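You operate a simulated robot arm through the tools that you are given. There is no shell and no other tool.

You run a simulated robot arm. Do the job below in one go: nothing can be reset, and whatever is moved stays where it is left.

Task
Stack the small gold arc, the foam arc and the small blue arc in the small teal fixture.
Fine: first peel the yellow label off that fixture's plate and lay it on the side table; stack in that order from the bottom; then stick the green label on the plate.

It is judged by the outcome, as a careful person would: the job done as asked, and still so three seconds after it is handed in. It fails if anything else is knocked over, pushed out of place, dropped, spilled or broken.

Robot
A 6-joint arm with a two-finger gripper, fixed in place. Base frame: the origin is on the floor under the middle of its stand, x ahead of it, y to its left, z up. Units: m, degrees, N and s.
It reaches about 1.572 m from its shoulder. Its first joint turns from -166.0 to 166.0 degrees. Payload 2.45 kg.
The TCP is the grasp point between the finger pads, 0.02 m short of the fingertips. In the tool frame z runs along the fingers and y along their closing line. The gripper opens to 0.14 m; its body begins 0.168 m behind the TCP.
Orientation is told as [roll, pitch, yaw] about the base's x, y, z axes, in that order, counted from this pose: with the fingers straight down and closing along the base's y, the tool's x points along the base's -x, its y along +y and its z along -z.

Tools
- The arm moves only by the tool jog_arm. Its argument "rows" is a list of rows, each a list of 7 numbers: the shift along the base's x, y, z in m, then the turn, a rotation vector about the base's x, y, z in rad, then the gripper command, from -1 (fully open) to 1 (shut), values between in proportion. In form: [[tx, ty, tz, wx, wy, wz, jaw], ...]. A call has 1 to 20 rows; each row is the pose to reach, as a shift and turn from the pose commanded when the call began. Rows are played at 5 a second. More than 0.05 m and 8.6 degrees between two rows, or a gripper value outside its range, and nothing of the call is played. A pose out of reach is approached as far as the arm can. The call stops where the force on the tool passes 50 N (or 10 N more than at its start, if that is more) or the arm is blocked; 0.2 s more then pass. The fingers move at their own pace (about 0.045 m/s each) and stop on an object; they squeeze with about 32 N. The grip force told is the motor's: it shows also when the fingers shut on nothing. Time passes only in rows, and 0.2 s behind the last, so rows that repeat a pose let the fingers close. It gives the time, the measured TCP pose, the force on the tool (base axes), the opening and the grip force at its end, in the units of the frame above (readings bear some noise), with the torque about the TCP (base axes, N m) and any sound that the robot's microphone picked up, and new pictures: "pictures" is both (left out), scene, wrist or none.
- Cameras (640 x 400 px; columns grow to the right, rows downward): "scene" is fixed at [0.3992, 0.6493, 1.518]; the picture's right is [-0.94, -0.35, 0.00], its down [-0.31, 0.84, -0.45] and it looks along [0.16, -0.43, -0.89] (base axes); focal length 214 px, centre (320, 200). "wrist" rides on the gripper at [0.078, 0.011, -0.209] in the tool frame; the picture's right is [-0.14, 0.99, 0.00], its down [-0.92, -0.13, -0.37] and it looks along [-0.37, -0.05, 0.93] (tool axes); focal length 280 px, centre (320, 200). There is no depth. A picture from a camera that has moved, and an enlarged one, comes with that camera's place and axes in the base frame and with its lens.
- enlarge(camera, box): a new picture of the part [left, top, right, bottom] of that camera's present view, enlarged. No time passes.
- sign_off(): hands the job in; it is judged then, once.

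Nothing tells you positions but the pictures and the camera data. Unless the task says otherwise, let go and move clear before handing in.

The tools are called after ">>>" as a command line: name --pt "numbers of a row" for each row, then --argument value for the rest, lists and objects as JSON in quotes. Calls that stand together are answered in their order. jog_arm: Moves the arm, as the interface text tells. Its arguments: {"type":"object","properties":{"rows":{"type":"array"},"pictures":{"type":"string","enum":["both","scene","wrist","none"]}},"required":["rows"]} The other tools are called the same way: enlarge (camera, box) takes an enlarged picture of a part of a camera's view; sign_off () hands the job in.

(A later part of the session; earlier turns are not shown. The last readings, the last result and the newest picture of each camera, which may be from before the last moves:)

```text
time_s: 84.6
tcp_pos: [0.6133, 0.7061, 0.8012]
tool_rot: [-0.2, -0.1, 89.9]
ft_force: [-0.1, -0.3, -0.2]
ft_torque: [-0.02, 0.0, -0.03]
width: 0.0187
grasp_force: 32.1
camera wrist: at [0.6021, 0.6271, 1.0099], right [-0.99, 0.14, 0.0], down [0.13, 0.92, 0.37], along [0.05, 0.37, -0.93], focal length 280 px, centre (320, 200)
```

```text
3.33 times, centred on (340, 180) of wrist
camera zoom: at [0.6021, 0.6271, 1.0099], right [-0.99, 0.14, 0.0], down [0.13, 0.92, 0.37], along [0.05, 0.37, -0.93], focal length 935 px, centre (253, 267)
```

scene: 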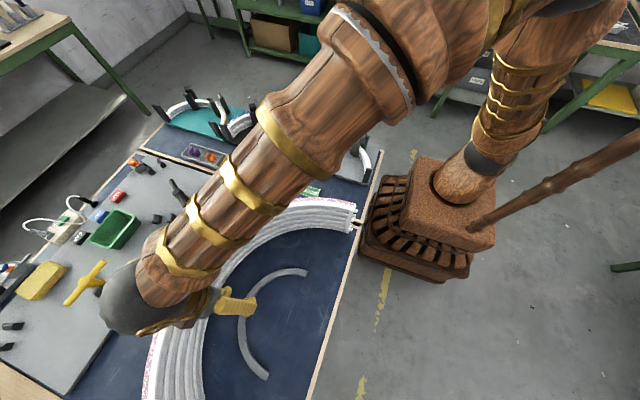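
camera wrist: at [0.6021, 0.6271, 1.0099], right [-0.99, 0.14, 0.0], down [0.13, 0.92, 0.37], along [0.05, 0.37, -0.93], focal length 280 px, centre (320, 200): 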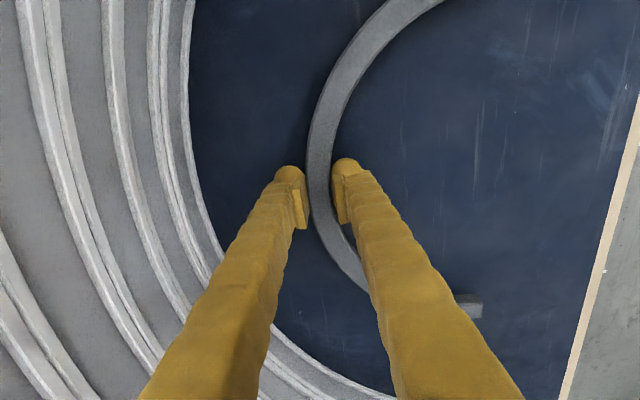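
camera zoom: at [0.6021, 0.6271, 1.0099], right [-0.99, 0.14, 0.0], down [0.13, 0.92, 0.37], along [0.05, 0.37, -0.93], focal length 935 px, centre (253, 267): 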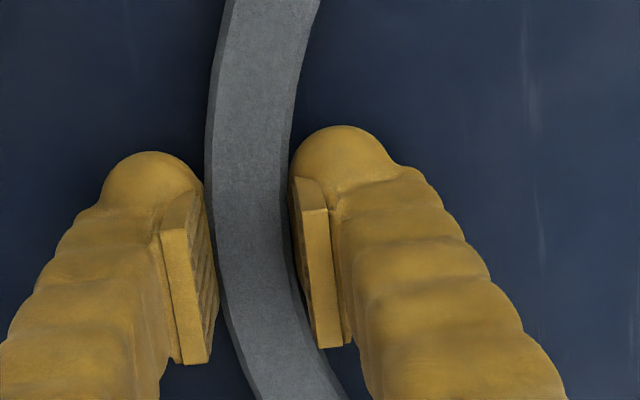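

A clean grip now: 18.7 mm with no vertical load. I'll lift slowly and check that it holds level.

>>> jog_arm --pt "0 0 0.003 0 0 0 1" --pt "0 0 0.008 0 0 0 1" --pt "0 0 0.016 0 0 0 1" --pt "0 0 0.03 0 0 0 1" --pt "0 0 0.03 0 0 0 1"

>>> enlarge --camera "scene" --box '[200, 240, 330, 400]'

```text
time_s: 85.8
tcp_pos: [0.6137, 0.7053, 0.8302]
tool_rot: [-0.1, -0.2, 90.0]
ft_force: [-0.5, 1.3, -0.1]
ft_torque: [0.0, -0.04, 0.01]
width: 0.0189
grasp_force: 31.9
camera wrist: at [0.6026, 0.6268, 1.0391], right [-0.99, 0.14, 0.0], down [0.13, 0.92, 0.37], along [0.05, 0.37, -0.93], focal length 280 px, centre (320, 200)
```

scene: 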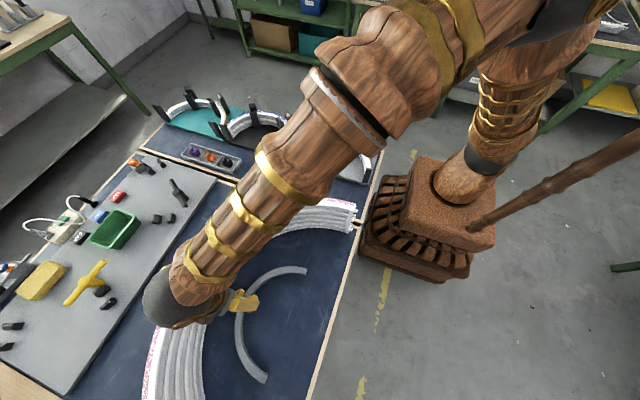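
wrist: 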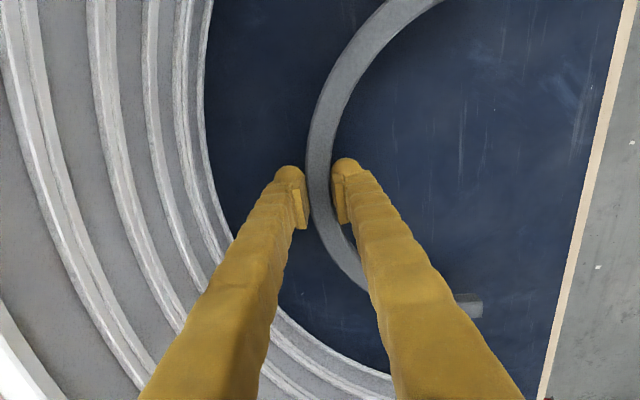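

```text
2.50 times, centred on (265, 320) of scene
camera zoom: at [0.3992, 0.6493, 1.518], right [-0.94, -0.35, 0.0], down [-0.31, 0.84, -0.45], along [0.16, -0.43, -0.89], focal length 536 px, centre (458, -100)
```

zoom: 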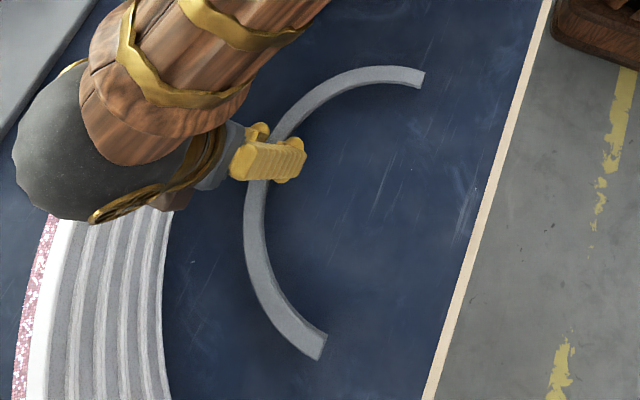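

The foam arc is held level. I'll raise it above the big stack, then swing over toward the teal fixture while turning it back by 90°.

>>> jog_arm --pt "0 0 0.046 0 0 0 1" --pt "0 0 0.092 0 0 0 1" --pt "0 0 0.138 0 0 0 1" --pt "0 0 0.184 0 0 0 1" --pt "0 0 0.23 0 0 0 1" --pt "0.0267 -0.04 0.23 0 0 -0.1047 1" --pt "0.0533 -0.08 0.23 0 0 -0.2094 1" --pt "0.08 -0.12 0.23 0 0 -0.3142 1" --pt "0.1067 -0.16 0.23 0 0 -0.4189 1" --pt "0.1333 -0.2 0.23 0 0 -0.5236 1" --pt "0.16 -0.24 0.23 0 0 -0.6283 1" --pt "0.1867 -0.28 0.23 0 0 -0.733 1" --pt "0.2133 -0.32 0.23 0 0 -0.8378 1" --pt "0.24 -0.36 0.23 0 0 -0.9425 1" --pt "0.2667 -0.4 0.23 0 0 -1.0472 1" --pt "0.2933 -0.44 0.23 0 0 -1.1519 1" --pt "0.32 -0.48 0.23 0 0 -1.2566 1" --pt "0.3467 -0.52 0.23 0 0 -1.3614 1" --pt "0.3733 -0.56 0.23 0 0 -1.4661 1" --pt "0.4 -0.6 0.23 0 0 -1.5708 1"

```text
time_s: 90.0
tcp_pos: [1.0148, 0.1074, 1.0606]
tool_rot: [-0.2, -0.2, 0.0]
ft_force: [-0.4, -0.3, 0.2]
ft_torque: [-0.05, -0.04, 0.0]
width: 0.019
grasp_force: 32.0
camera wrist: at [0.9359, 0.1174, 1.2698], right [0.14, 0.99, 0.0], down [0.92, -0.13, 0.37], along [0.37, -0.05, -0.93], focal length 280 px, centre (320, 200)
```

scene: 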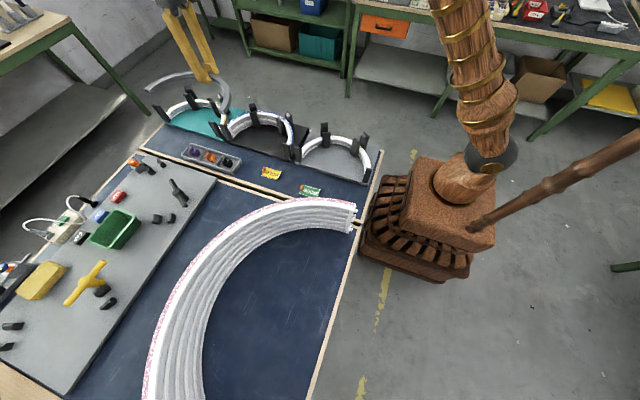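
wrist: 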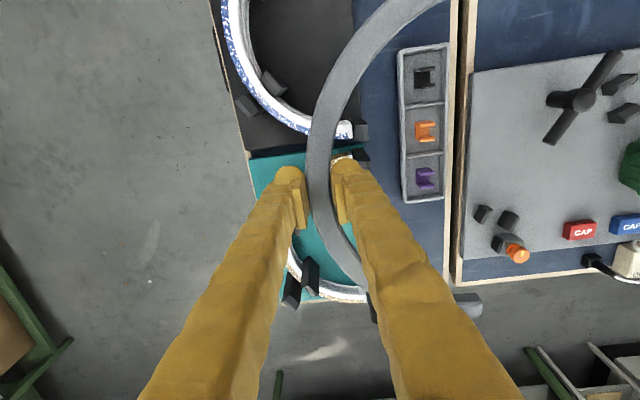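

>>> jog_arm --pt "0.03 -0.018 -0.02 0.0035 0.0035 0 1" --pt "0.065 -0.036 -0.04 0.0035 0.0035 0 1" --pt "0.1 -0.055 -0.06 0.0035 0.0035 0 1" --pt "0.135 -0.074 -0.08 0.0035 0.0035 0 1" --pt "0.165 -0.088 -0.1 0.0035 0.0035 0 1" --pt "0.1745 -0.0925 -0.1 0.0035 0.0035 0 1" --pt "0.1745 -0.0925 -0.1 0.0035 0.0035 0 1" --pictures "wrist"

>>> enlarge --camera "wrist" --box '[250, 0, 450, 130]'

>>> enlarge --camera "wrist" --box '[280, 200, 500, 330]'

>>> enlarge --camera "scene" --box '[130, 50, 250, 150]'

```text
time_s: 91.6
tcp_pos: [1.19, 0.0146, 0.9623]
tool_rot: [0.1, 0.1, 0.0]
ft_force: [-0.4, -0.1, 0.1]
ft_torque: [-0.01, 0.03, -0.01]
width: 0.0191
grasp_force: 31.7
camera wrist: at [1.1117, 0.0236, 1.1711], right [0.14, 0.99, 0.0], down [0.92, -0.13, 0.37], along [0.36, -0.05, -0.93], focal length 280 px, centre (320, 200)
```

wrist: 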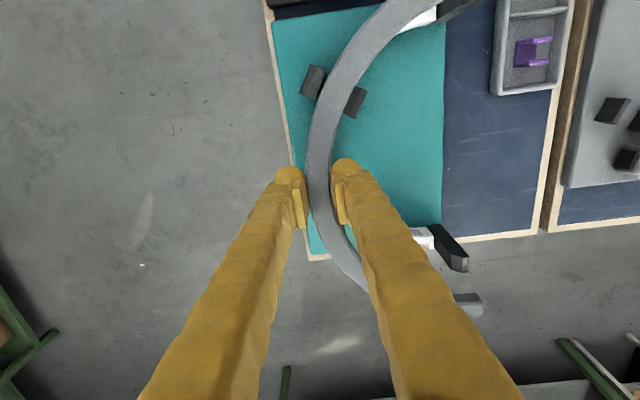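

```text
3.08 times, centred on (350, 65) of wrist
camera zoom: at [1.1117, 0.0236, 1.1711], right [0.14, 0.99, 0.0], down [0.92, -0.13, 0.37], along [0.36, -0.05, -0.93], focal length 863 px, centre (228, 615)
```

zoom: 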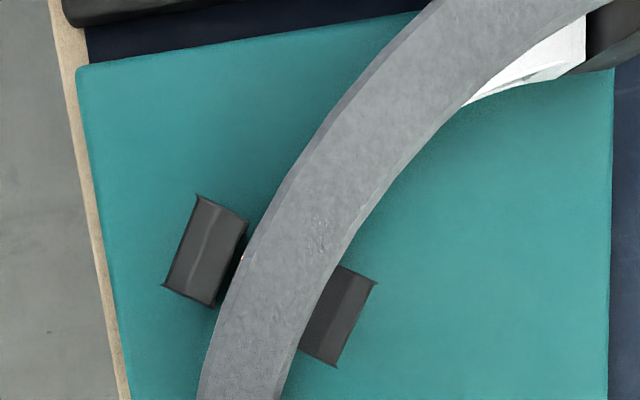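

```text
2.91 times, centred on (390, 265) of wrist
camera zoom: at [1.1117, 0.0236, 1.1711], right [0.14, 0.99, 0.0], down [0.92, -0.13, 0.37], along [0.36, -0.05, -0.93], focal length 816 px, centre (116, 11)
```

zoom: 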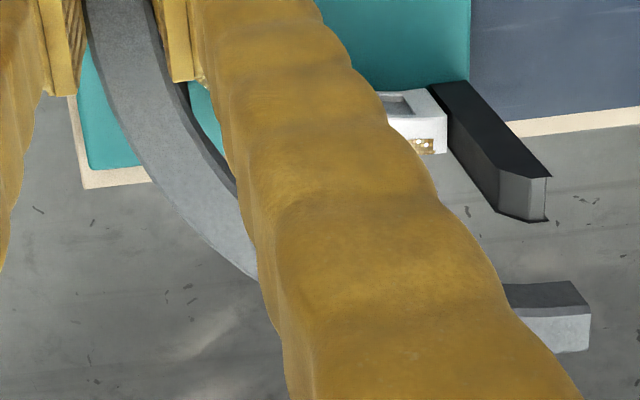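

```text
4.00 times, centred on (190, 100) of scene
camera zoom: at [0.3992, 0.6493, 1.518], right [-0.94, -0.35, 0.0], down [-0.31, 0.84, -0.45], along [0.16, -0.43, -0.89], focal length 858 px, centre (840, 600)
```

zoom: 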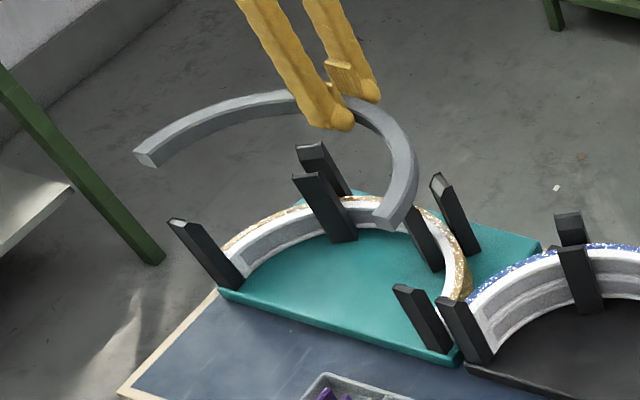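

>>> enlarge --camera "wrist" --box '[430, 270, 500, 330]'

>>> enlarge --camera "scene" --box '[150, 65, 245, 125]'

```text
6.67 times, centred on (465, 300) of wrist
camera zoom: at [1.1117, 0.0236, 1.1711], right [0.14, 0.99, 0.0], down [0.92, -0.13, 0.37], along [0.36, -0.05, -0.93], focal length 1869 px, centre (-647, -467)
```

zoom: 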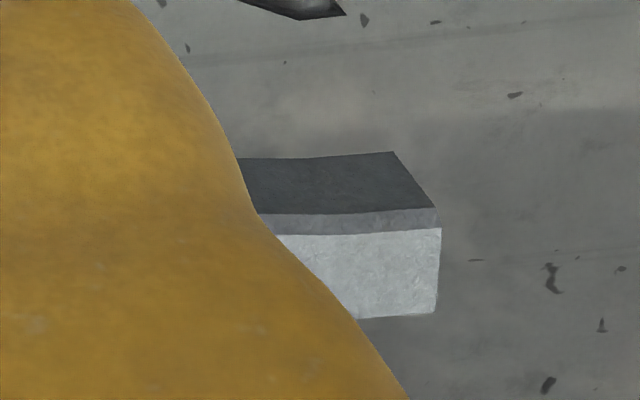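

```text
6.67 times, centred on (198, 95) of scene
camera zoom: at [0.3992, 0.6493, 1.518], right [-0.94, -0.35, 0.0], down [-0.31, 0.84, -0.45], along [0.16, -0.43, -0.89], focal length 1430 px, centre (1137, 900)
```

zoom: 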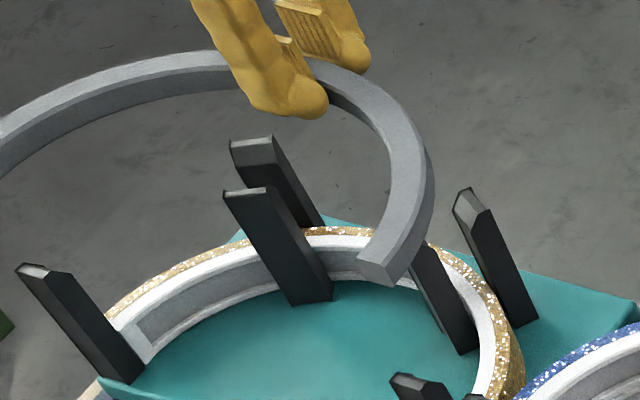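

The foam is well aligned with the slot geometry. I'll lower it to just above the post tops and check once more.

>>> jog_arm --pt "0 0 -0.02 0 0 0 1" --pt "0 0 -0.04 0 0 0 1" --pt "0 0 -0.052 0 0 0 1" --pt "0 0 -0.057 0 0 0 1" --pt "0 0 -0.057 0 0 0 1" --pictures "wrist"

>>> enlarge --camera "wrist" --box '[250, 30, 400, 130]'

>>> enlarge --camera "wrist" --box '[410, 220, 510, 330]'

>>> enlarge --camera "scene" --box '[150, 75, 245, 145]'

```text
time_s: 92.8
tcp_pos: [1.1886, 0.0147, 0.9044]
tool_rot: [0.0, 0.1, 0.0]
ft_force: [0.3, 0.2, -0.3]
ft_torque: [0.01, -0.03, 0.03]
width: 0.0187
grasp_force: 32.0
camera wrist: at [1.1105, 0.0242, 1.1143], right [0.14, 0.99, 0.0], down [0.92, -0.13, 0.37], along [0.36, -0.05, -0.93], focal length 280 px, centre (320, 200)
```

wrist: 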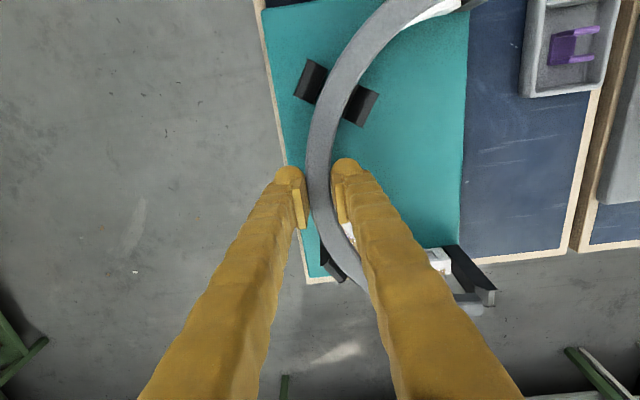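

```text
4.00 times, centred on (325, 80) of wrist
camera zoom: at [1.1105, 0.0242, 1.1143], right [0.14, 0.99, 0.0], down [0.92, -0.13, 0.37], along [0.36, -0.05, -0.93], focal length 1122 px, centre (300, 680)
```

zoom: 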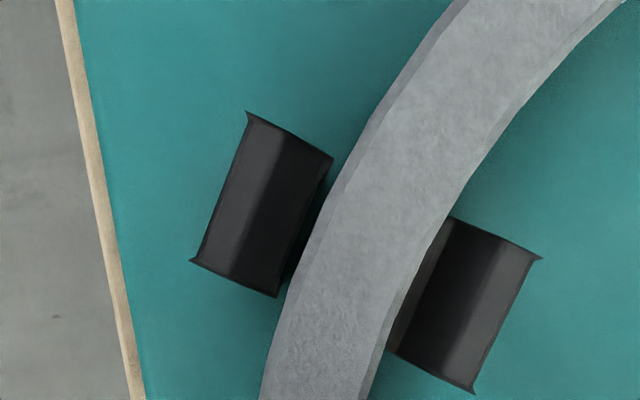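

```text
3.64 times, centred on (460, 275) of wrist
camera zoom: at [1.1105, 0.0242, 1.1143], right [0.14, 0.99, 0.0], down [0.92, -0.13, 0.37], along [0.36, -0.05, -0.93], focal length 1020 px, centre (-189, -73)
```

zoom: 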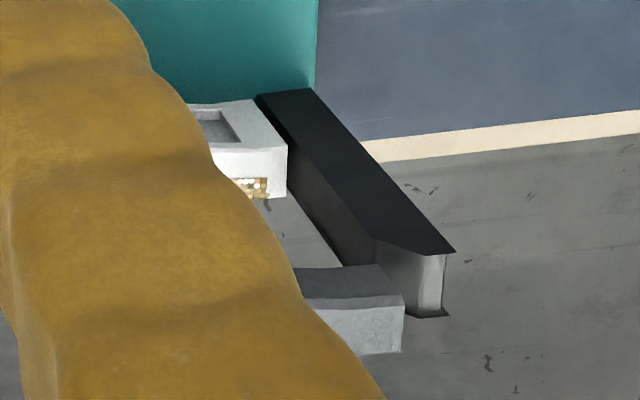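

```text
5.71 times, centred on (198, 110) of scene
camera zoom: at [0.3992, 0.6493, 1.518], right [-0.94, -0.35, 0.0], down [-0.31, 0.84, -0.45], along [0.16, -0.43, -0.89], focal length 1226 px, centre (1020, 714)
```

zoom: 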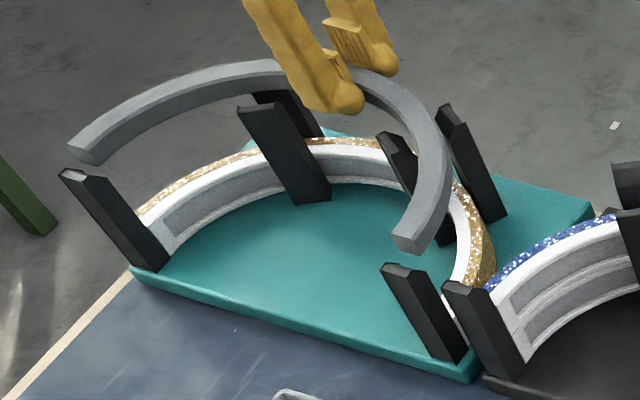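

>>> jog_arm --pt "0 0 -0.01 0 0 0 1" --pt "0 0 -0.02 0 0 0 1" --pt "0 0 -0.03 0 0 0 1" --pt "0 0 -0.04 0 0 0 1" --pt "0 0 -0.046 0 0 0 1" --pt "0 0 -0.046 0 0 0 1" --pictures "wrist"

>>> enlarge --camera "scene" --box '[150, 75, 245, 145]'

```text
time_s: 94.2
tcp_pos: [1.1874, 0.0134, 0.8578]
tool_rot: [0.1, 0.0, -0.1]
ft_force: [0.1, -0.6, -0.9]
ft_torque: [-0.01, 0.0, 0.01]
width: 0.0191
grasp_force: 31.7
camera wrist: at [1.1109, 0.0233, 1.0666], right [0.14, 0.99, 0.0], down [0.92, -0.13, 0.37], along [0.36, -0.05, -0.93], focal length 280 px, centre (320, 200)
```

wrist: 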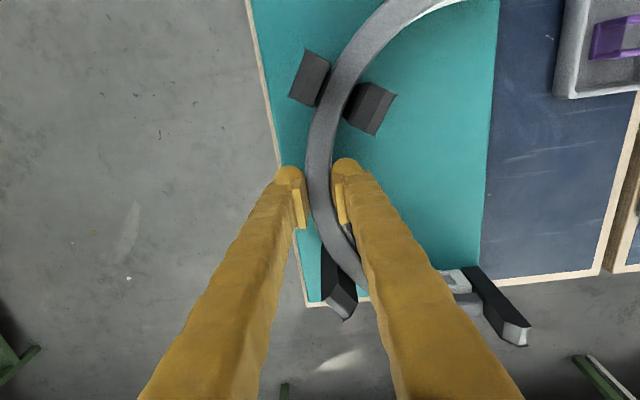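

```text
5.71 times, centred on (198, 110) of scene
camera zoom: at [0.3992, 0.6493, 1.518], right [-0.94, -0.35, 0.0], down [-0.31, 0.84, -0.45], along [0.16, -0.43, -0.89], focal length 1226 px, centre (1020, 714)
```

zoom: 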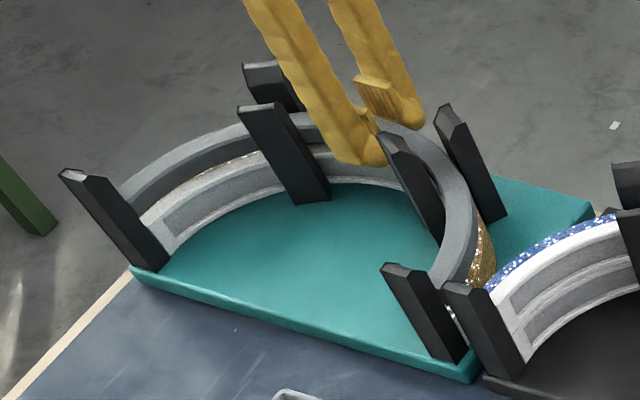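

>>> jog_arm --pt "0 0 -0.003 0 0 0 1" --pt "0 0 -0.006 0 0 0 1" --pt "0 0 -0.008 0 0 0 1" --pt "0 0 -0.008 0 0 0 1" --pictures "none"

>>> enlarge --camera "scene" --box '[150, 75, 245, 145]'

```text
time_s: 95.2
tcp_pos: [1.1896, 0.0147, 0.8485]
tool_rot: [0.1, 0.1, 0.0]
ft_force: [0.0, -0.9, 1.1]
ft_torque: [0.0, -0.13, -0.06]
width: 0.0189
grasp_force: 32.2
```

```text
5.71 times, centred on (198, 110) of scene
camera zoom: at [0.3992, 0.6493, 1.518], right [-0.94, -0.35, 0.0], down [-0.31, 0.84, -0.45], along [0.16, -0.43, -0.89], focal length 1226 px, centre (1020, 714)
```

zoom: 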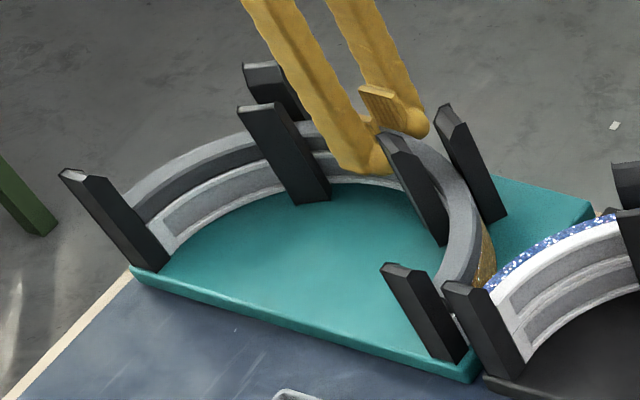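

>>> jog_arm --pt "0 0 -0.001 0 0 0 1" --pt "0 0 -0.002 0 0 0 1" --pt "0 0 -0.002 0 0 0 1" --pictures "none"

```text
time_s: 96.0
tcp_pos: [1.1895, 0.0144, 0.8496]
tool_rot: [0.1, 0.0, 0.0]
ft_force: [-6.0, -3.0, 24.4]
ft_torque: [0.0, 0.05, 0.01]
width: 0.0185
grasp_force: 32.3
```

The foam sits on the gold arc (contact felt). I'll ease off a millimetre, release and rise.

>>> jog_arm --pt "0 0 0.0015 0 0 0 1" --pt "0 0 0.0015 0 0 0 0.8" --pt "0 0 0.0015 0 0 0 0.6" --pt "0 0 0.0015 0 0 0 0.4" --pt "0 0 0.0015 0 0 0 0.3" --pt "0 0 0.015 0 0 0 0.3" --pt "0 0 0.045 0 0 0 0.3" --pt "0 0 0.085 0 0 0 0.3" --pt "0 0 0.11 0 0 0 0.3"

>>> enlarge --camera "scene" --box '[150, 75, 245, 145]'

>>> enlarge --camera "wrist" --box '[250, 0, 490, 160]'

```text
time_s: 98.0
tcp_pos: [1.1888, 0.0127, 0.9576]
tool_rot: [0.1, 0.1, 0.1]
ft_force: [0.3, -0.5, 0.1]
ft_torque: [0.01, -0.02, -0.01]
width: 0.0492
grasp_force: 0.0
camera wrist: at [1.1112, 0.0222, 1.1669], right [0.14, 0.99, 0.0], down [0.92, -0.13, 0.37], along [0.36, -0.05, -0.93], focal length 280 px, centre (320, 200)
```

scene: 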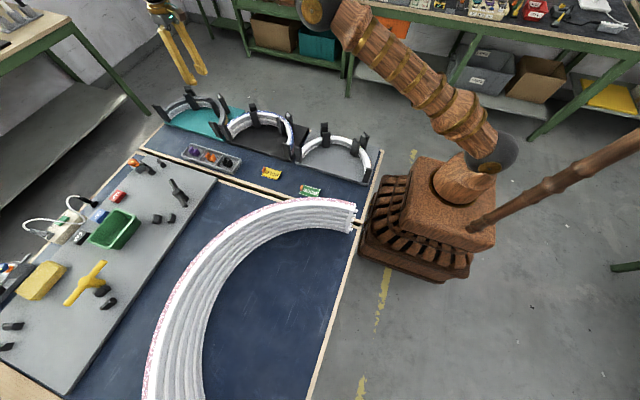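
wrist: 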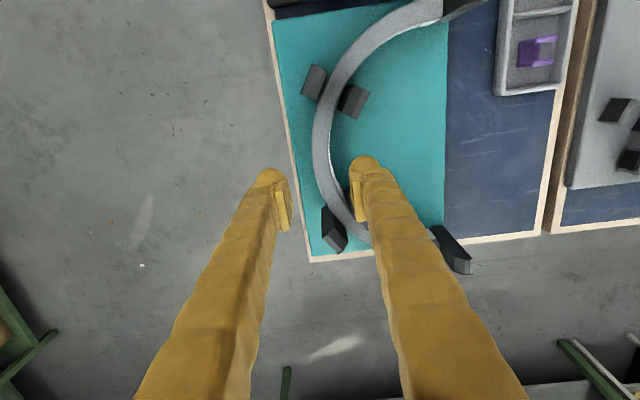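

```text
5.71 times, centred on (198, 110) of scene
camera zoom: at [0.3992, 0.6493, 1.518], right [-0.94, -0.35, 0.0], down [-0.31, 0.84, -0.45], along [0.16, -0.43, -0.89], focal length 1226 px, centre (1020, 714)
```

zoom: 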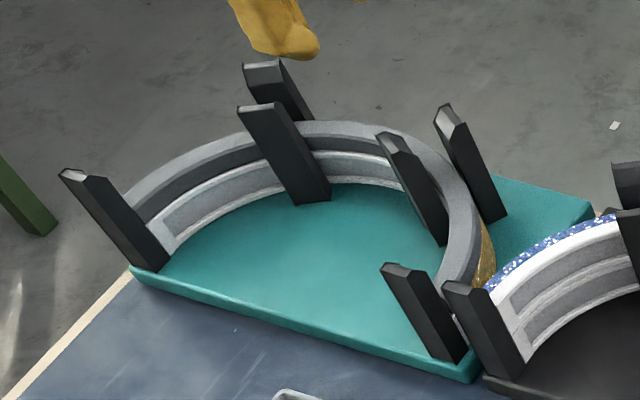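

```text
2.50 times, centred on (370, 80) of wrist
camera zoom: at [1.1112, 0.0222, 1.1669], right [0.14, 0.99, 0.0], down [0.92, -0.13, 0.37], along [0.36, -0.05, -0.93], focal length 701 px, centre (195, 500)
```

zoom: 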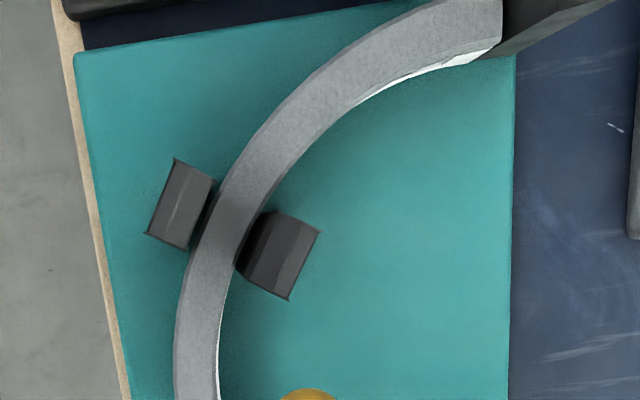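

Gold and foam are stacked. Next is the blue arc: I move back −0.33 m to above its apex in the dark fixture.

>>> jog_arm --pt "-0.045 0 0.005 0 0 0 0.14" --pt "-0.09 0.001 0.005 0 0 0 0.14" --pt "-0.135 0.002 0.005 0 0 0 0.14" --pt "-0.18 0.0025 0.005 0 0 0 0.14" --pt "-0.225 0.0025 0.005 0 0 0 0.14" --pt "-0.27 0.0025 0.005 0 0 0 0.14" --pt "-0.31 0.0025 0.005 0 0 0 0.14" --pt "-0.3298 0.0025 0.005 0 0 0 0.14" --pt "-0.3298 0.0025 0.005 0 0 0 0.14" --pt "-0.3298 0.0025 0.005 0 0 0 0.14" --pictures "wrist"

>>> enlarge --camera "wrist" --box '[240, 120, 400, 260]'

```text
time_s: 100.2
tcp_pos: [0.8579, 0.0173, 0.9643]
tool_rot: [0.0, 0.0, -0.1]
ft_force: [-0.2, -0.5, -0.1]
ft_torque: [0.01, 0.0, 0.03]
width: 0.0603
grasp_force: 0.1
camera wrist: at [0.7807, 0.0257, 1.1737], right [0.14, 0.99, 0.0], down [0.92, -0.13, 0.37], along [0.36, -0.05, -0.93], focal length 280 px, centre (320, 200)
```

wrist: 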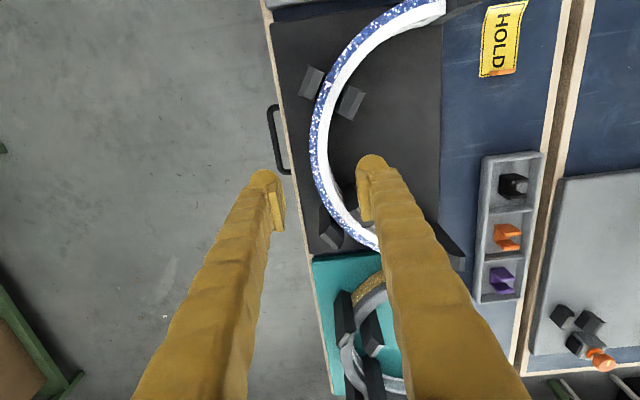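

```text
2.86 times, centred on (320, 190) of wrist
camera zoom: at [0.7807, 0.0257, 1.1737], right [0.14, 0.99, 0.0], down [0.92, -0.13, 0.37], along [0.36, -0.05, -0.93], focal length 801 px, centre (320, 229)
```

zoom: 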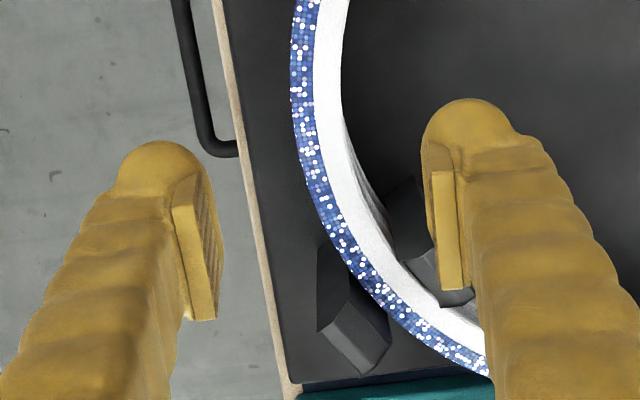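

The blue arc is centred between the fingers. I'll descend to the same relative grip height as used for gold.

>>> jog_arm --pt "0 0 -0.03 0 0 0 0.14" --pt "0 0 -0.06 0 0 0 0.14" --pt "0 0 -0.085 0 0 0 0.14" --pt "0 0 -0.098 0 0 0 0.14" --pt "0 0 -0.1045 0 0 0 0.14" --pt "0 0 -0.1045 0 0 0 0.14" --pictures "wrist"

>>> enlarge --camera "wrist" --box '[240, 120, 400, 260]'

>>> enlarge --camera "scene" --box '[220, 80, 310, 160]'

```text
time_s: 101.6
tcp_pos: [0.8579, 0.017, 0.8568]
tool_rot: [0.1, 0.2, 0.0]
ft_force: [-0.2, 0.6, 0.8]
ft_torque: [0.02, 0.01, 0.01]
width: 0.0602
grasp_force: 0.0
camera wrist: at [0.7805, 0.0268, 1.0674], right [0.14, 0.99, 0.0], down [0.92, -0.13, 0.37], along [0.36, -0.05, -0.93], focal length 280 px, centre (320, 200)
```

wrist: 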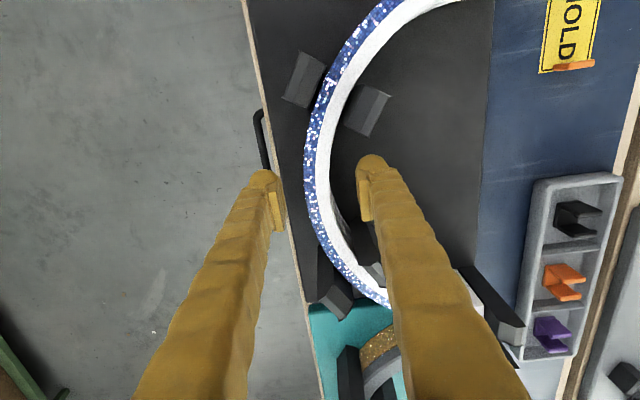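

```text
2.86 times, centred on (320, 190) of wrist
camera zoom: at [0.7805, 0.0268, 1.0674], right [0.14, 0.99, 0.0], down [0.92, -0.13, 0.37], along [0.36, -0.05, -0.93], focal length 801 px, centre (320, 229)
```

zoom: 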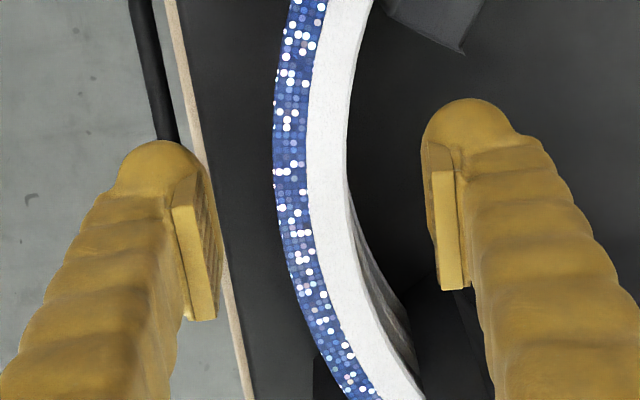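

```text
5.00 times, centred on (265, 120) of scene
camera zoom: at [0.3992, 0.6493, 1.518], right [-0.94, -0.35, 0.0], down [-0.31, 0.84, -0.45], along [0.16, -0.43, -0.89], focal length 1072 px, centre (595, 600)
```

zoom: 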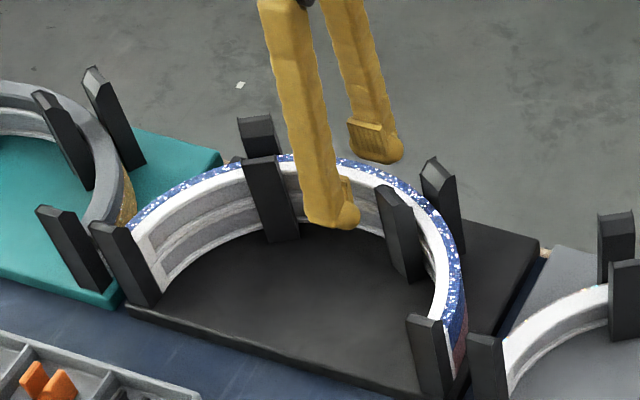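

>>> jog_arm --pt "0 0 0.001 0 0 0 0.3" --pt "0 0 0.001 0 0 0 0.5" --pt "0 0 0.001 0 0 0 0.7" --pt "0 0 0.001 0 0 0 0.85" --pt "0 0 0.001 0 0 0 1" --pt "0 0 0.001 0 0 0 1" --pt "0 0 0.001 0 0 0 1" --pt "0 0 0.005 0 0 0 1" --pt "0 0 0.011 0 0 0 1" --pt "0 0 0.018 0 0 0 1" --pt "0 0 0.026 0 0 0 1" --pt "0 0 0.026 0 0 0 1" --pictures "wrist"

>>> enlarge --camera "scene" --box '[220, 80, 310, 160]'

```text
time_s: 104.2
tcp_pos: [0.8597, 0.0173, 0.8843]
tool_rot: [0.1, 0.1, 0.0]
ft_force: [-0.3, 0.9, -2.9]
ft_torque: [-0.08, -0.01, -0.03]
width: 0.0201
grasp_force: 32.2
camera wrist: at [0.7812, 0.027, 1.0941], right [0.14, 0.99, 0.0], down [0.92, -0.13, 0.37], along [0.36, -0.05, -0.93], focal length 280 px, centre (320, 200)
```

wrist: 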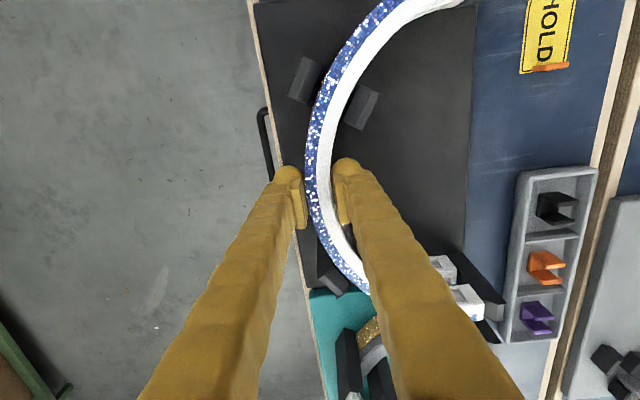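

```text
5.00 times, centred on (265, 120) of scene
camera zoom: at [0.3992, 0.6493, 1.518], right [-0.94, -0.35, 0.0], down [-0.31, 0.84, -0.45], along [0.16, -0.43, -0.89], focal length 1072 px, centre (595, 600)
```

zoom: 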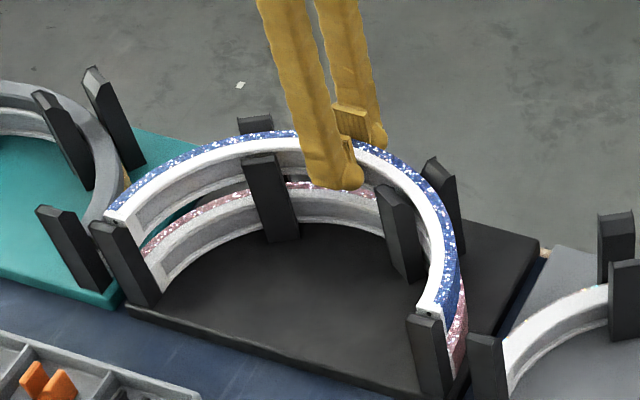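

Only the blue arc came up; the pink one stays put. I'll lift clear and carry it +0.33 m to the teal fixture.

>>> jog_arm --pt "0 0 0.025 0 0 0 1" --pt "0 0 0.05 0 0 0 1" --pt "0 0 0.075 0 0 0 1" --pt "0.03 0 0.076 0 0 0 1" --pt "0.07 0 0.076 0 0 0 1" --pt "0.11 0 0.076 0 0 0 1" --pt "0.15 0 0.076 0 0 0 1" --pt "0.19 0 0.076 0 0 0 1" --pt "0.23 0 0.076 0 0 0 1" --pt "0.27 0 0.076 0 0 0 1" --pt "0.31 0 0.076 0 0 0 1" --pt "0.33 0 0.076 0 0 0 1" --pt "0.33 0 0.076 0 0 0 1" --pt "0.33 0 0.046 0 0 0 1" --pt "0.33 0 0.041 0 0 0 1" --pt "0.33 0 0.041 0 0 0 1" --pictures "wrist"

>>> enlarge --camera "wrist" --box '[250, 30, 400, 130]'

>>> enlarge --camera "wrist" --box '[280, 200, 500, 330]'

>>> enlarge --camera "scene" --box '[140, 60, 250, 150]'

```text
time_s: 107.6
tcp_pos: [1.1885, 0.0166, 0.924]
tool_rot: [0.1, 0.1, 0.0]
ft_force: [0.6, 0.5, -2.0]
ft_torque: [-0.08, -0.02, 0.01]
width: 0.0202
grasp_force: 31.9
camera wrist: at [1.1109, 0.0267, 1.1337], right [0.14, 0.99, 0.0], down [0.92, -0.13, 0.37], along [0.36, -0.05, -0.93], focal length 280 px, centre (320, 200)
```

wrist: 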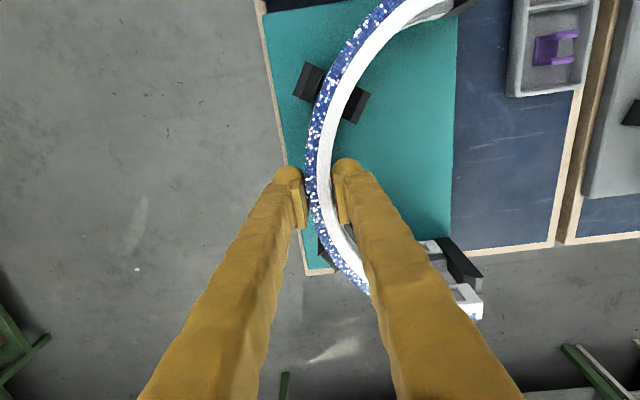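

```text
4.00 times, centred on (325, 80) of wrist
camera zoom: at [1.1109, 0.0267, 1.1337], right [0.14, 0.99, 0.0], down [0.92, -0.13, 0.37], along [0.36, -0.05, -0.93], focal length 1122 px, centre (300, 680)
```

zoom: 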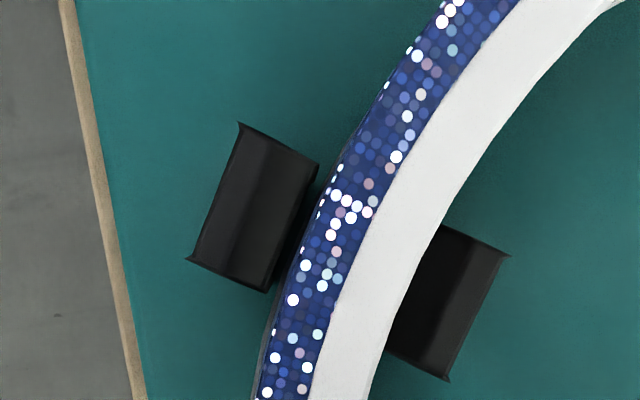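

```text
2.91 times, centred on (390, 265) of wrist
camera zoom: at [1.1109, 0.0267, 1.1337], right [0.14, 0.99, 0.0], down [0.92, -0.13, 0.37], along [0.36, -0.05, -0.93], focal length 816 px, centre (116, 11)
```

zoom: 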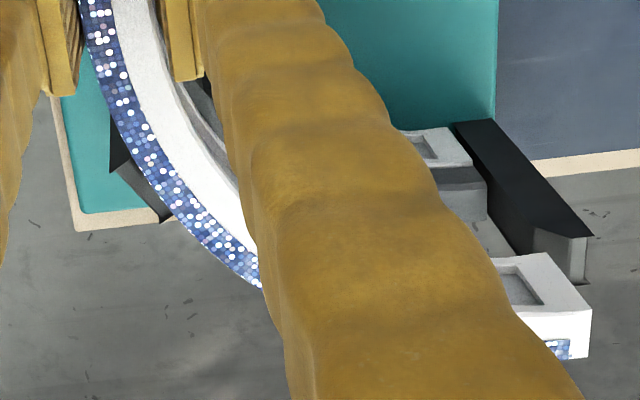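

```text
4.44 times, centred on (195, 105) of scene
camera zoom: at [0.3992, 0.6493, 1.518], right [-0.94, -0.35, 0.0], down [-0.31, 0.84, -0.45], along [0.16, -0.43, -0.89], focal length 953 px, centre (876, 622)
```

zoom: 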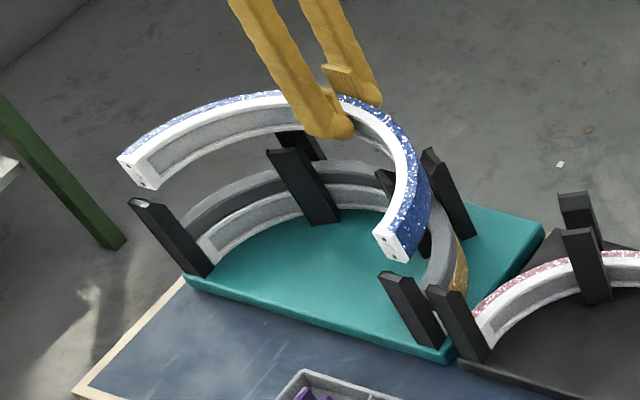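

>>> jog_arm --pt "0.001 -0.0015 0 0 0 0 1" --pt "0.001 -0.0015 -0.012 0 0 0 1" --pt "0.001 -0.0015 -0.022 0 0 0 1" --pt "0.001 -0.0015 -0.03 0 0 0 1" --pt "0.001 -0.0015 -0.03 0 0 0 1" --pictures "wrist"

>>> enlarge --camera "wrist" --box '[250, 30, 400, 130]'

>>> enlarge --camera "scene" --box '[140, 60, 250, 150]'

```text
time_s: 108.8
tcp_pos: [1.1904, 0.0153, 0.8953]
tool_rot: [0.2, 0.1, 0.1]
ft_force: [0.6, 0.7, -2.3]
ft_torque: [-0.08, 0.0, 0.0]
width: 0.0202
grasp_force: 32.0
camera wrist: at [1.112, 0.025, 1.1043], right [0.14, 0.99, 0.0], down [0.92, -0.13, 0.37], along [0.36, -0.05, -0.93], focal length 280 px, centre (320, 200)
```

wrist: 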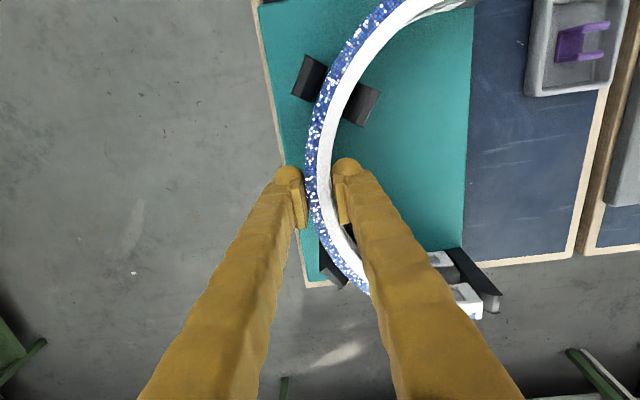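

```text
4.00 times, centred on (325, 80) of wrist
camera zoom: at [1.112, 0.025, 1.1043], right [0.14, 0.99, 0.0], down [0.92, -0.13, 0.37], along [0.36, -0.05, -0.93], focal length 1122 px, centre (300, 680)
```

zoom: 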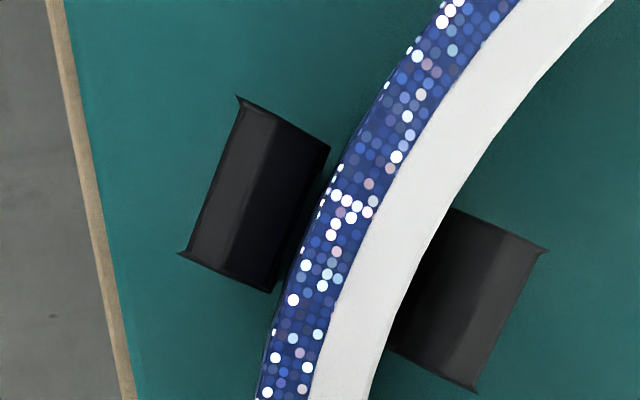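

```text
4.44 times, centred on (195, 105) of scene
camera zoom: at [0.3992, 0.6493, 1.518], right [-0.94, -0.35, 0.0], down [-0.31, 0.84, -0.45], along [0.16, -0.43, -0.89], focal length 953 px, centre (876, 622)
```

zoom: 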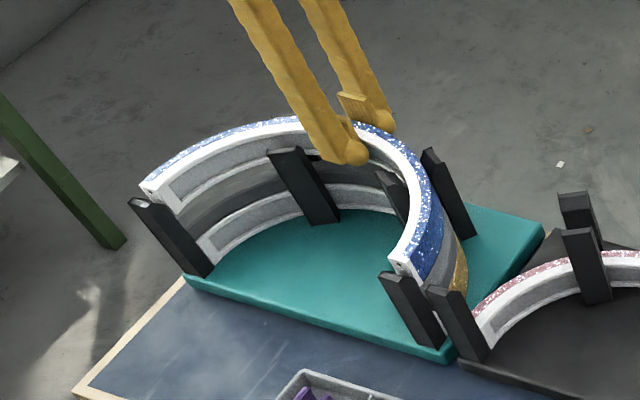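

>>> jog_arm --pt "0 0 -0.008 0 0 0 1" --pt "0 0 -0.014 0 0 0 1" --pt "0 0 -0.017 0 0 0 1" --pt "0 0 -0.017 0 0 0 1" --pictures "none"

>>> enlarge --camera "scene" --box '[150, 75, 245, 145]'

```text
time_s: 109.8
tcp_pos: [1.1887, 0.0157, 0.8775]
tool_rot: [0.1, 0.1, 0.0]
ft_force: [-0.6, -0.4, -1.4]
ft_torque: [0.05, -0.09, -0.04]
width: 0.02
grasp_force: 32.3
```

```text
5.71 times, centred on (198, 110) of scene
camera zoom: at [0.3992, 0.6493, 1.518], right [-0.94, -0.35, 0.0], down [-0.31, 0.84, -0.45], along [0.16, -0.43, -0.89], focal length 1226 px, centre (1020, 714)
```

zoom: 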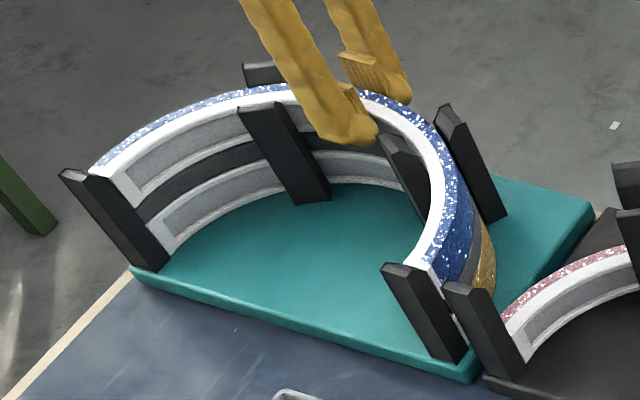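

>>> jog_arm --pt "0 0 -0.001 0 0 0 1" --pt "0 0 -0.002 0 0 0 1" --pt "0 0 -0.002 0 0 0 1" --pictures "none"

```text
time_s: 110.6
tcp_pos: [1.1895, 0.0149, 0.8763]
tool_rot: [0.1, 0.1, 0.0]
ft_force: [-0.6, -0.5, -1.0]
ft_torque: [0.06, -0.08, -0.05]
width: 0.02
grasp_force: 32.0
```

>>> jog_arm --pt "0 0 -0.001 0 0 0 1" --pt "0 0 -0.002 0 0 0 1" --pt "0 0 -0.002 0 0 0 1" --pictures "none"

```text
time_s: 111.4
tcp_pos: [1.189, 0.0156, 0.8746]
tool_rot: [0.0, 0.0, 0.0]
ft_force: [-0.1, -3.6, 8.8]
ft_torque: [-0.04, 0.2, 0.0]
width: 0.0199
grasp_force: 31.8
```

The blue arc rests on the foam. Releasing and rising.

>>> jog_arm --pt "0 0 0.0005 0 0 0 0.85" --pt "0 0 0.0005 0 0 0 0.6" --pt "0 0 0.0005 0 0 0 0.4" --pt "0 0 0.0005 0 0 0 0.3" --pt "0 0 0.015 0 0 0 0.3" --pt "0 0 0.045 0 0 0 0.3" --pt "0 0 0.085 0 0 0 0.3"

>>> enlarge --camera "scene" --box '[150, 75, 245, 145]'

>>> enlarge --camera "wrist" --box '[250, 0, 490, 160]'

```text
time_s: 113.0
tcp_pos: [1.1877, 0.0153, 0.9565]
tool_rot: [0.0, 0.1, 0.0]
ft_force: [0.6, 0.4, 0.2]
ft_torque: [-0.02, -0.01, 0.03]
width: 0.0491
grasp_force: 0.0
camera wrist: at [1.11, 0.025, 1.1665], right [0.14, 0.99, 0.0], down [0.92, -0.13, 0.37], along [0.36, -0.05, -0.93], focal length 280 px, centre (320, 200)
```

scene: 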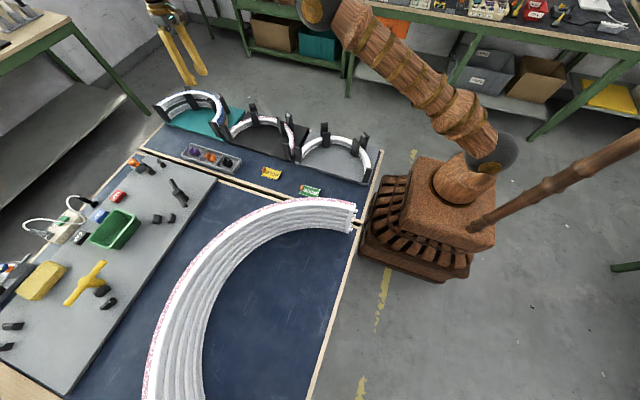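
wrist: 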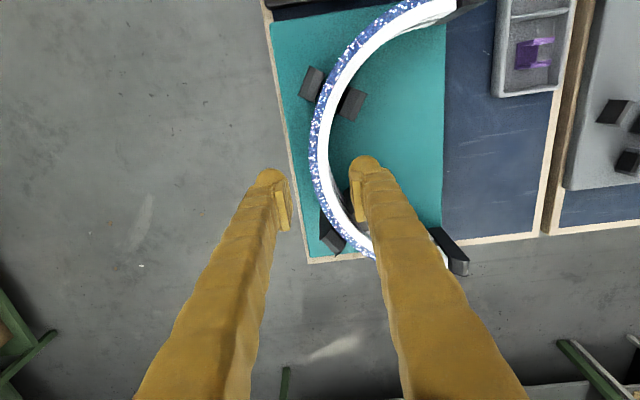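

```text
5.71 times, centred on (198, 110) of scene
camera zoom: at [0.3992, 0.6493, 1.518], right [-0.94, -0.35, 0.0], down [-0.31, 0.84, -0.45], along [0.16, -0.43, -0.89], focal length 1226 px, centre (1020, 714)
```

zoom: 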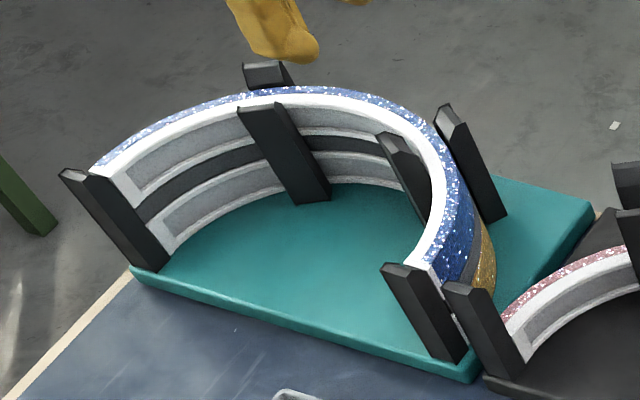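

```text
2.50 times, centred on (370, 80) of wrist
camera zoom: at [1.11, 0.025, 1.1665], right [0.14, 0.99, 0.0], down [0.92, -0.13, 0.37], along [0.36, -0.05, -0.93], focal length 701 px, centre (195, 500)
```

zoom: 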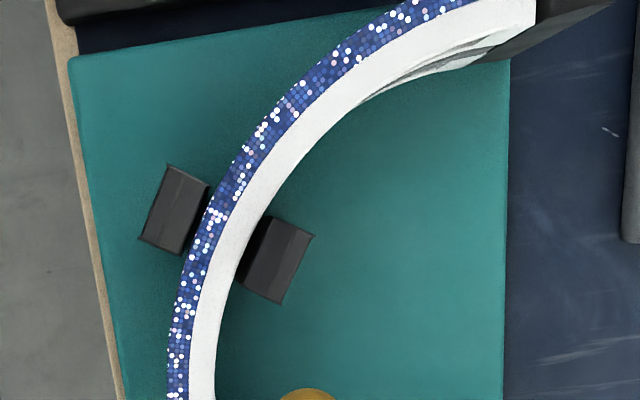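

The stack gold–foam–blue is seated in the teal fixture. Now for the green label: I go over to it with the fingers turned to close along x.

>>> jog_arm --pt "-0.04 0.015 0.015 0 0 -0.1122 0.3" --pt "-0.08 0.03 0.025 0 0 -0.2244 0.3" --pt "-0.12 0.05 0.025 0 0 -0.3366 0.3" --pt "-0.16 0.07 0.025 0 0 -0.4488 0.3" --pt "-0.2 0.09 0.025 0 0 -0.561 0.3" --pt "-0.24 0.11 0.025 0 0 -0.6732 0.3" --pt "-0.28 0.13 0.025 0 0 -0.7854 0.3" --pt "-0.32 0.15 0.025 0 0 -0.8976 0.3" --pt "-0.36 0.17 0.025 0 0 -1.0098 0.3" --pt "-0.4 0.19 0.025 0 0 -1.122 0.3" --pt "-0.44 0.21 0.025 0 0 -1.2342 0.3" --pt "-0.48 0.23 0.025 0 0 -1.3464 0.3" --pt "-0.52 0.25 0.025 0 0 -1.4586 0.3" --pt "-0.555 0.262 0.015 0 0 -1.5708 0.3" --pt "-0.5724 0.262 0.0 0 0 -1.5708 0.3" --pt "-0.5724 0.262 -0.03 0 0 -1.5708 0.3" --pt "-0.5724 0.262 -0.05 0 0 -1.5708 0.3" --pt "-0.5724 0.262 -0.05 0 0 -1.5708 0.3"

>>> enlarge --camera "wrist" --box '[240, 100, 400, 240]'

```text
time_s: 116.8
tcp_pos: [0.6184, 0.2761, 0.9078]
tool_rot: [0.0, 0.1, -90.0]
ft_force: [-0.1, -0.7, 0.7]
ft_torque: [0.0, 0.03, -0.01]
width: 0.049
grasp_force: 0.0
camera wrist: at [0.6286, 0.3536, 1.117], right [0.99, -0.14, 0.0], down [-0.13, -0.92, 0.37], along [-0.05, -0.36, -0.93], focal length 280 px, centre (320, 200)
```

scene: 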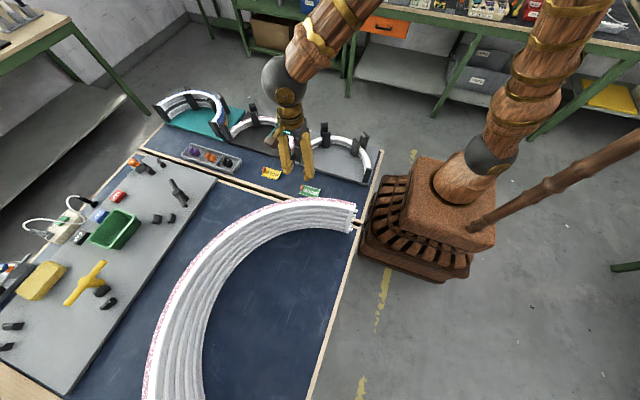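
wrist: 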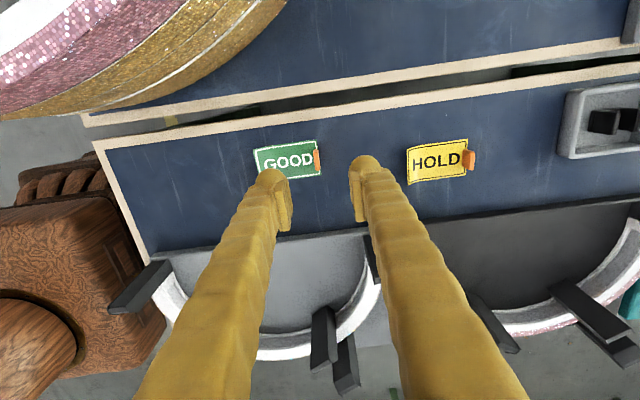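

```text
2.86 times, centred on (320, 170) of wrist
camera zoom: at [0.6286, 0.3536, 1.117], right [0.99, -0.14, 0.0], down [-0.13, -0.92, 0.37], along [-0.05, -0.36, -0.93], focal length 801 px, centre (320, 286)
```

zoom: 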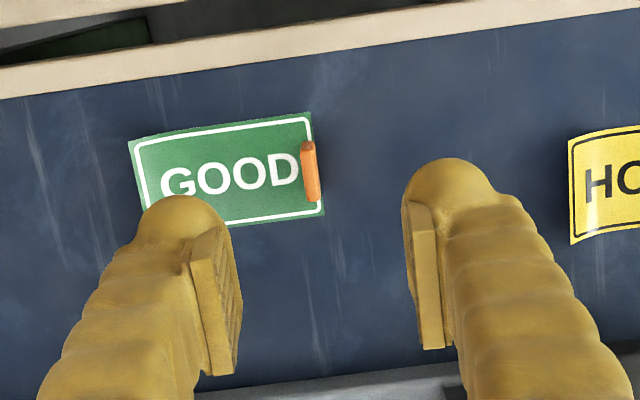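

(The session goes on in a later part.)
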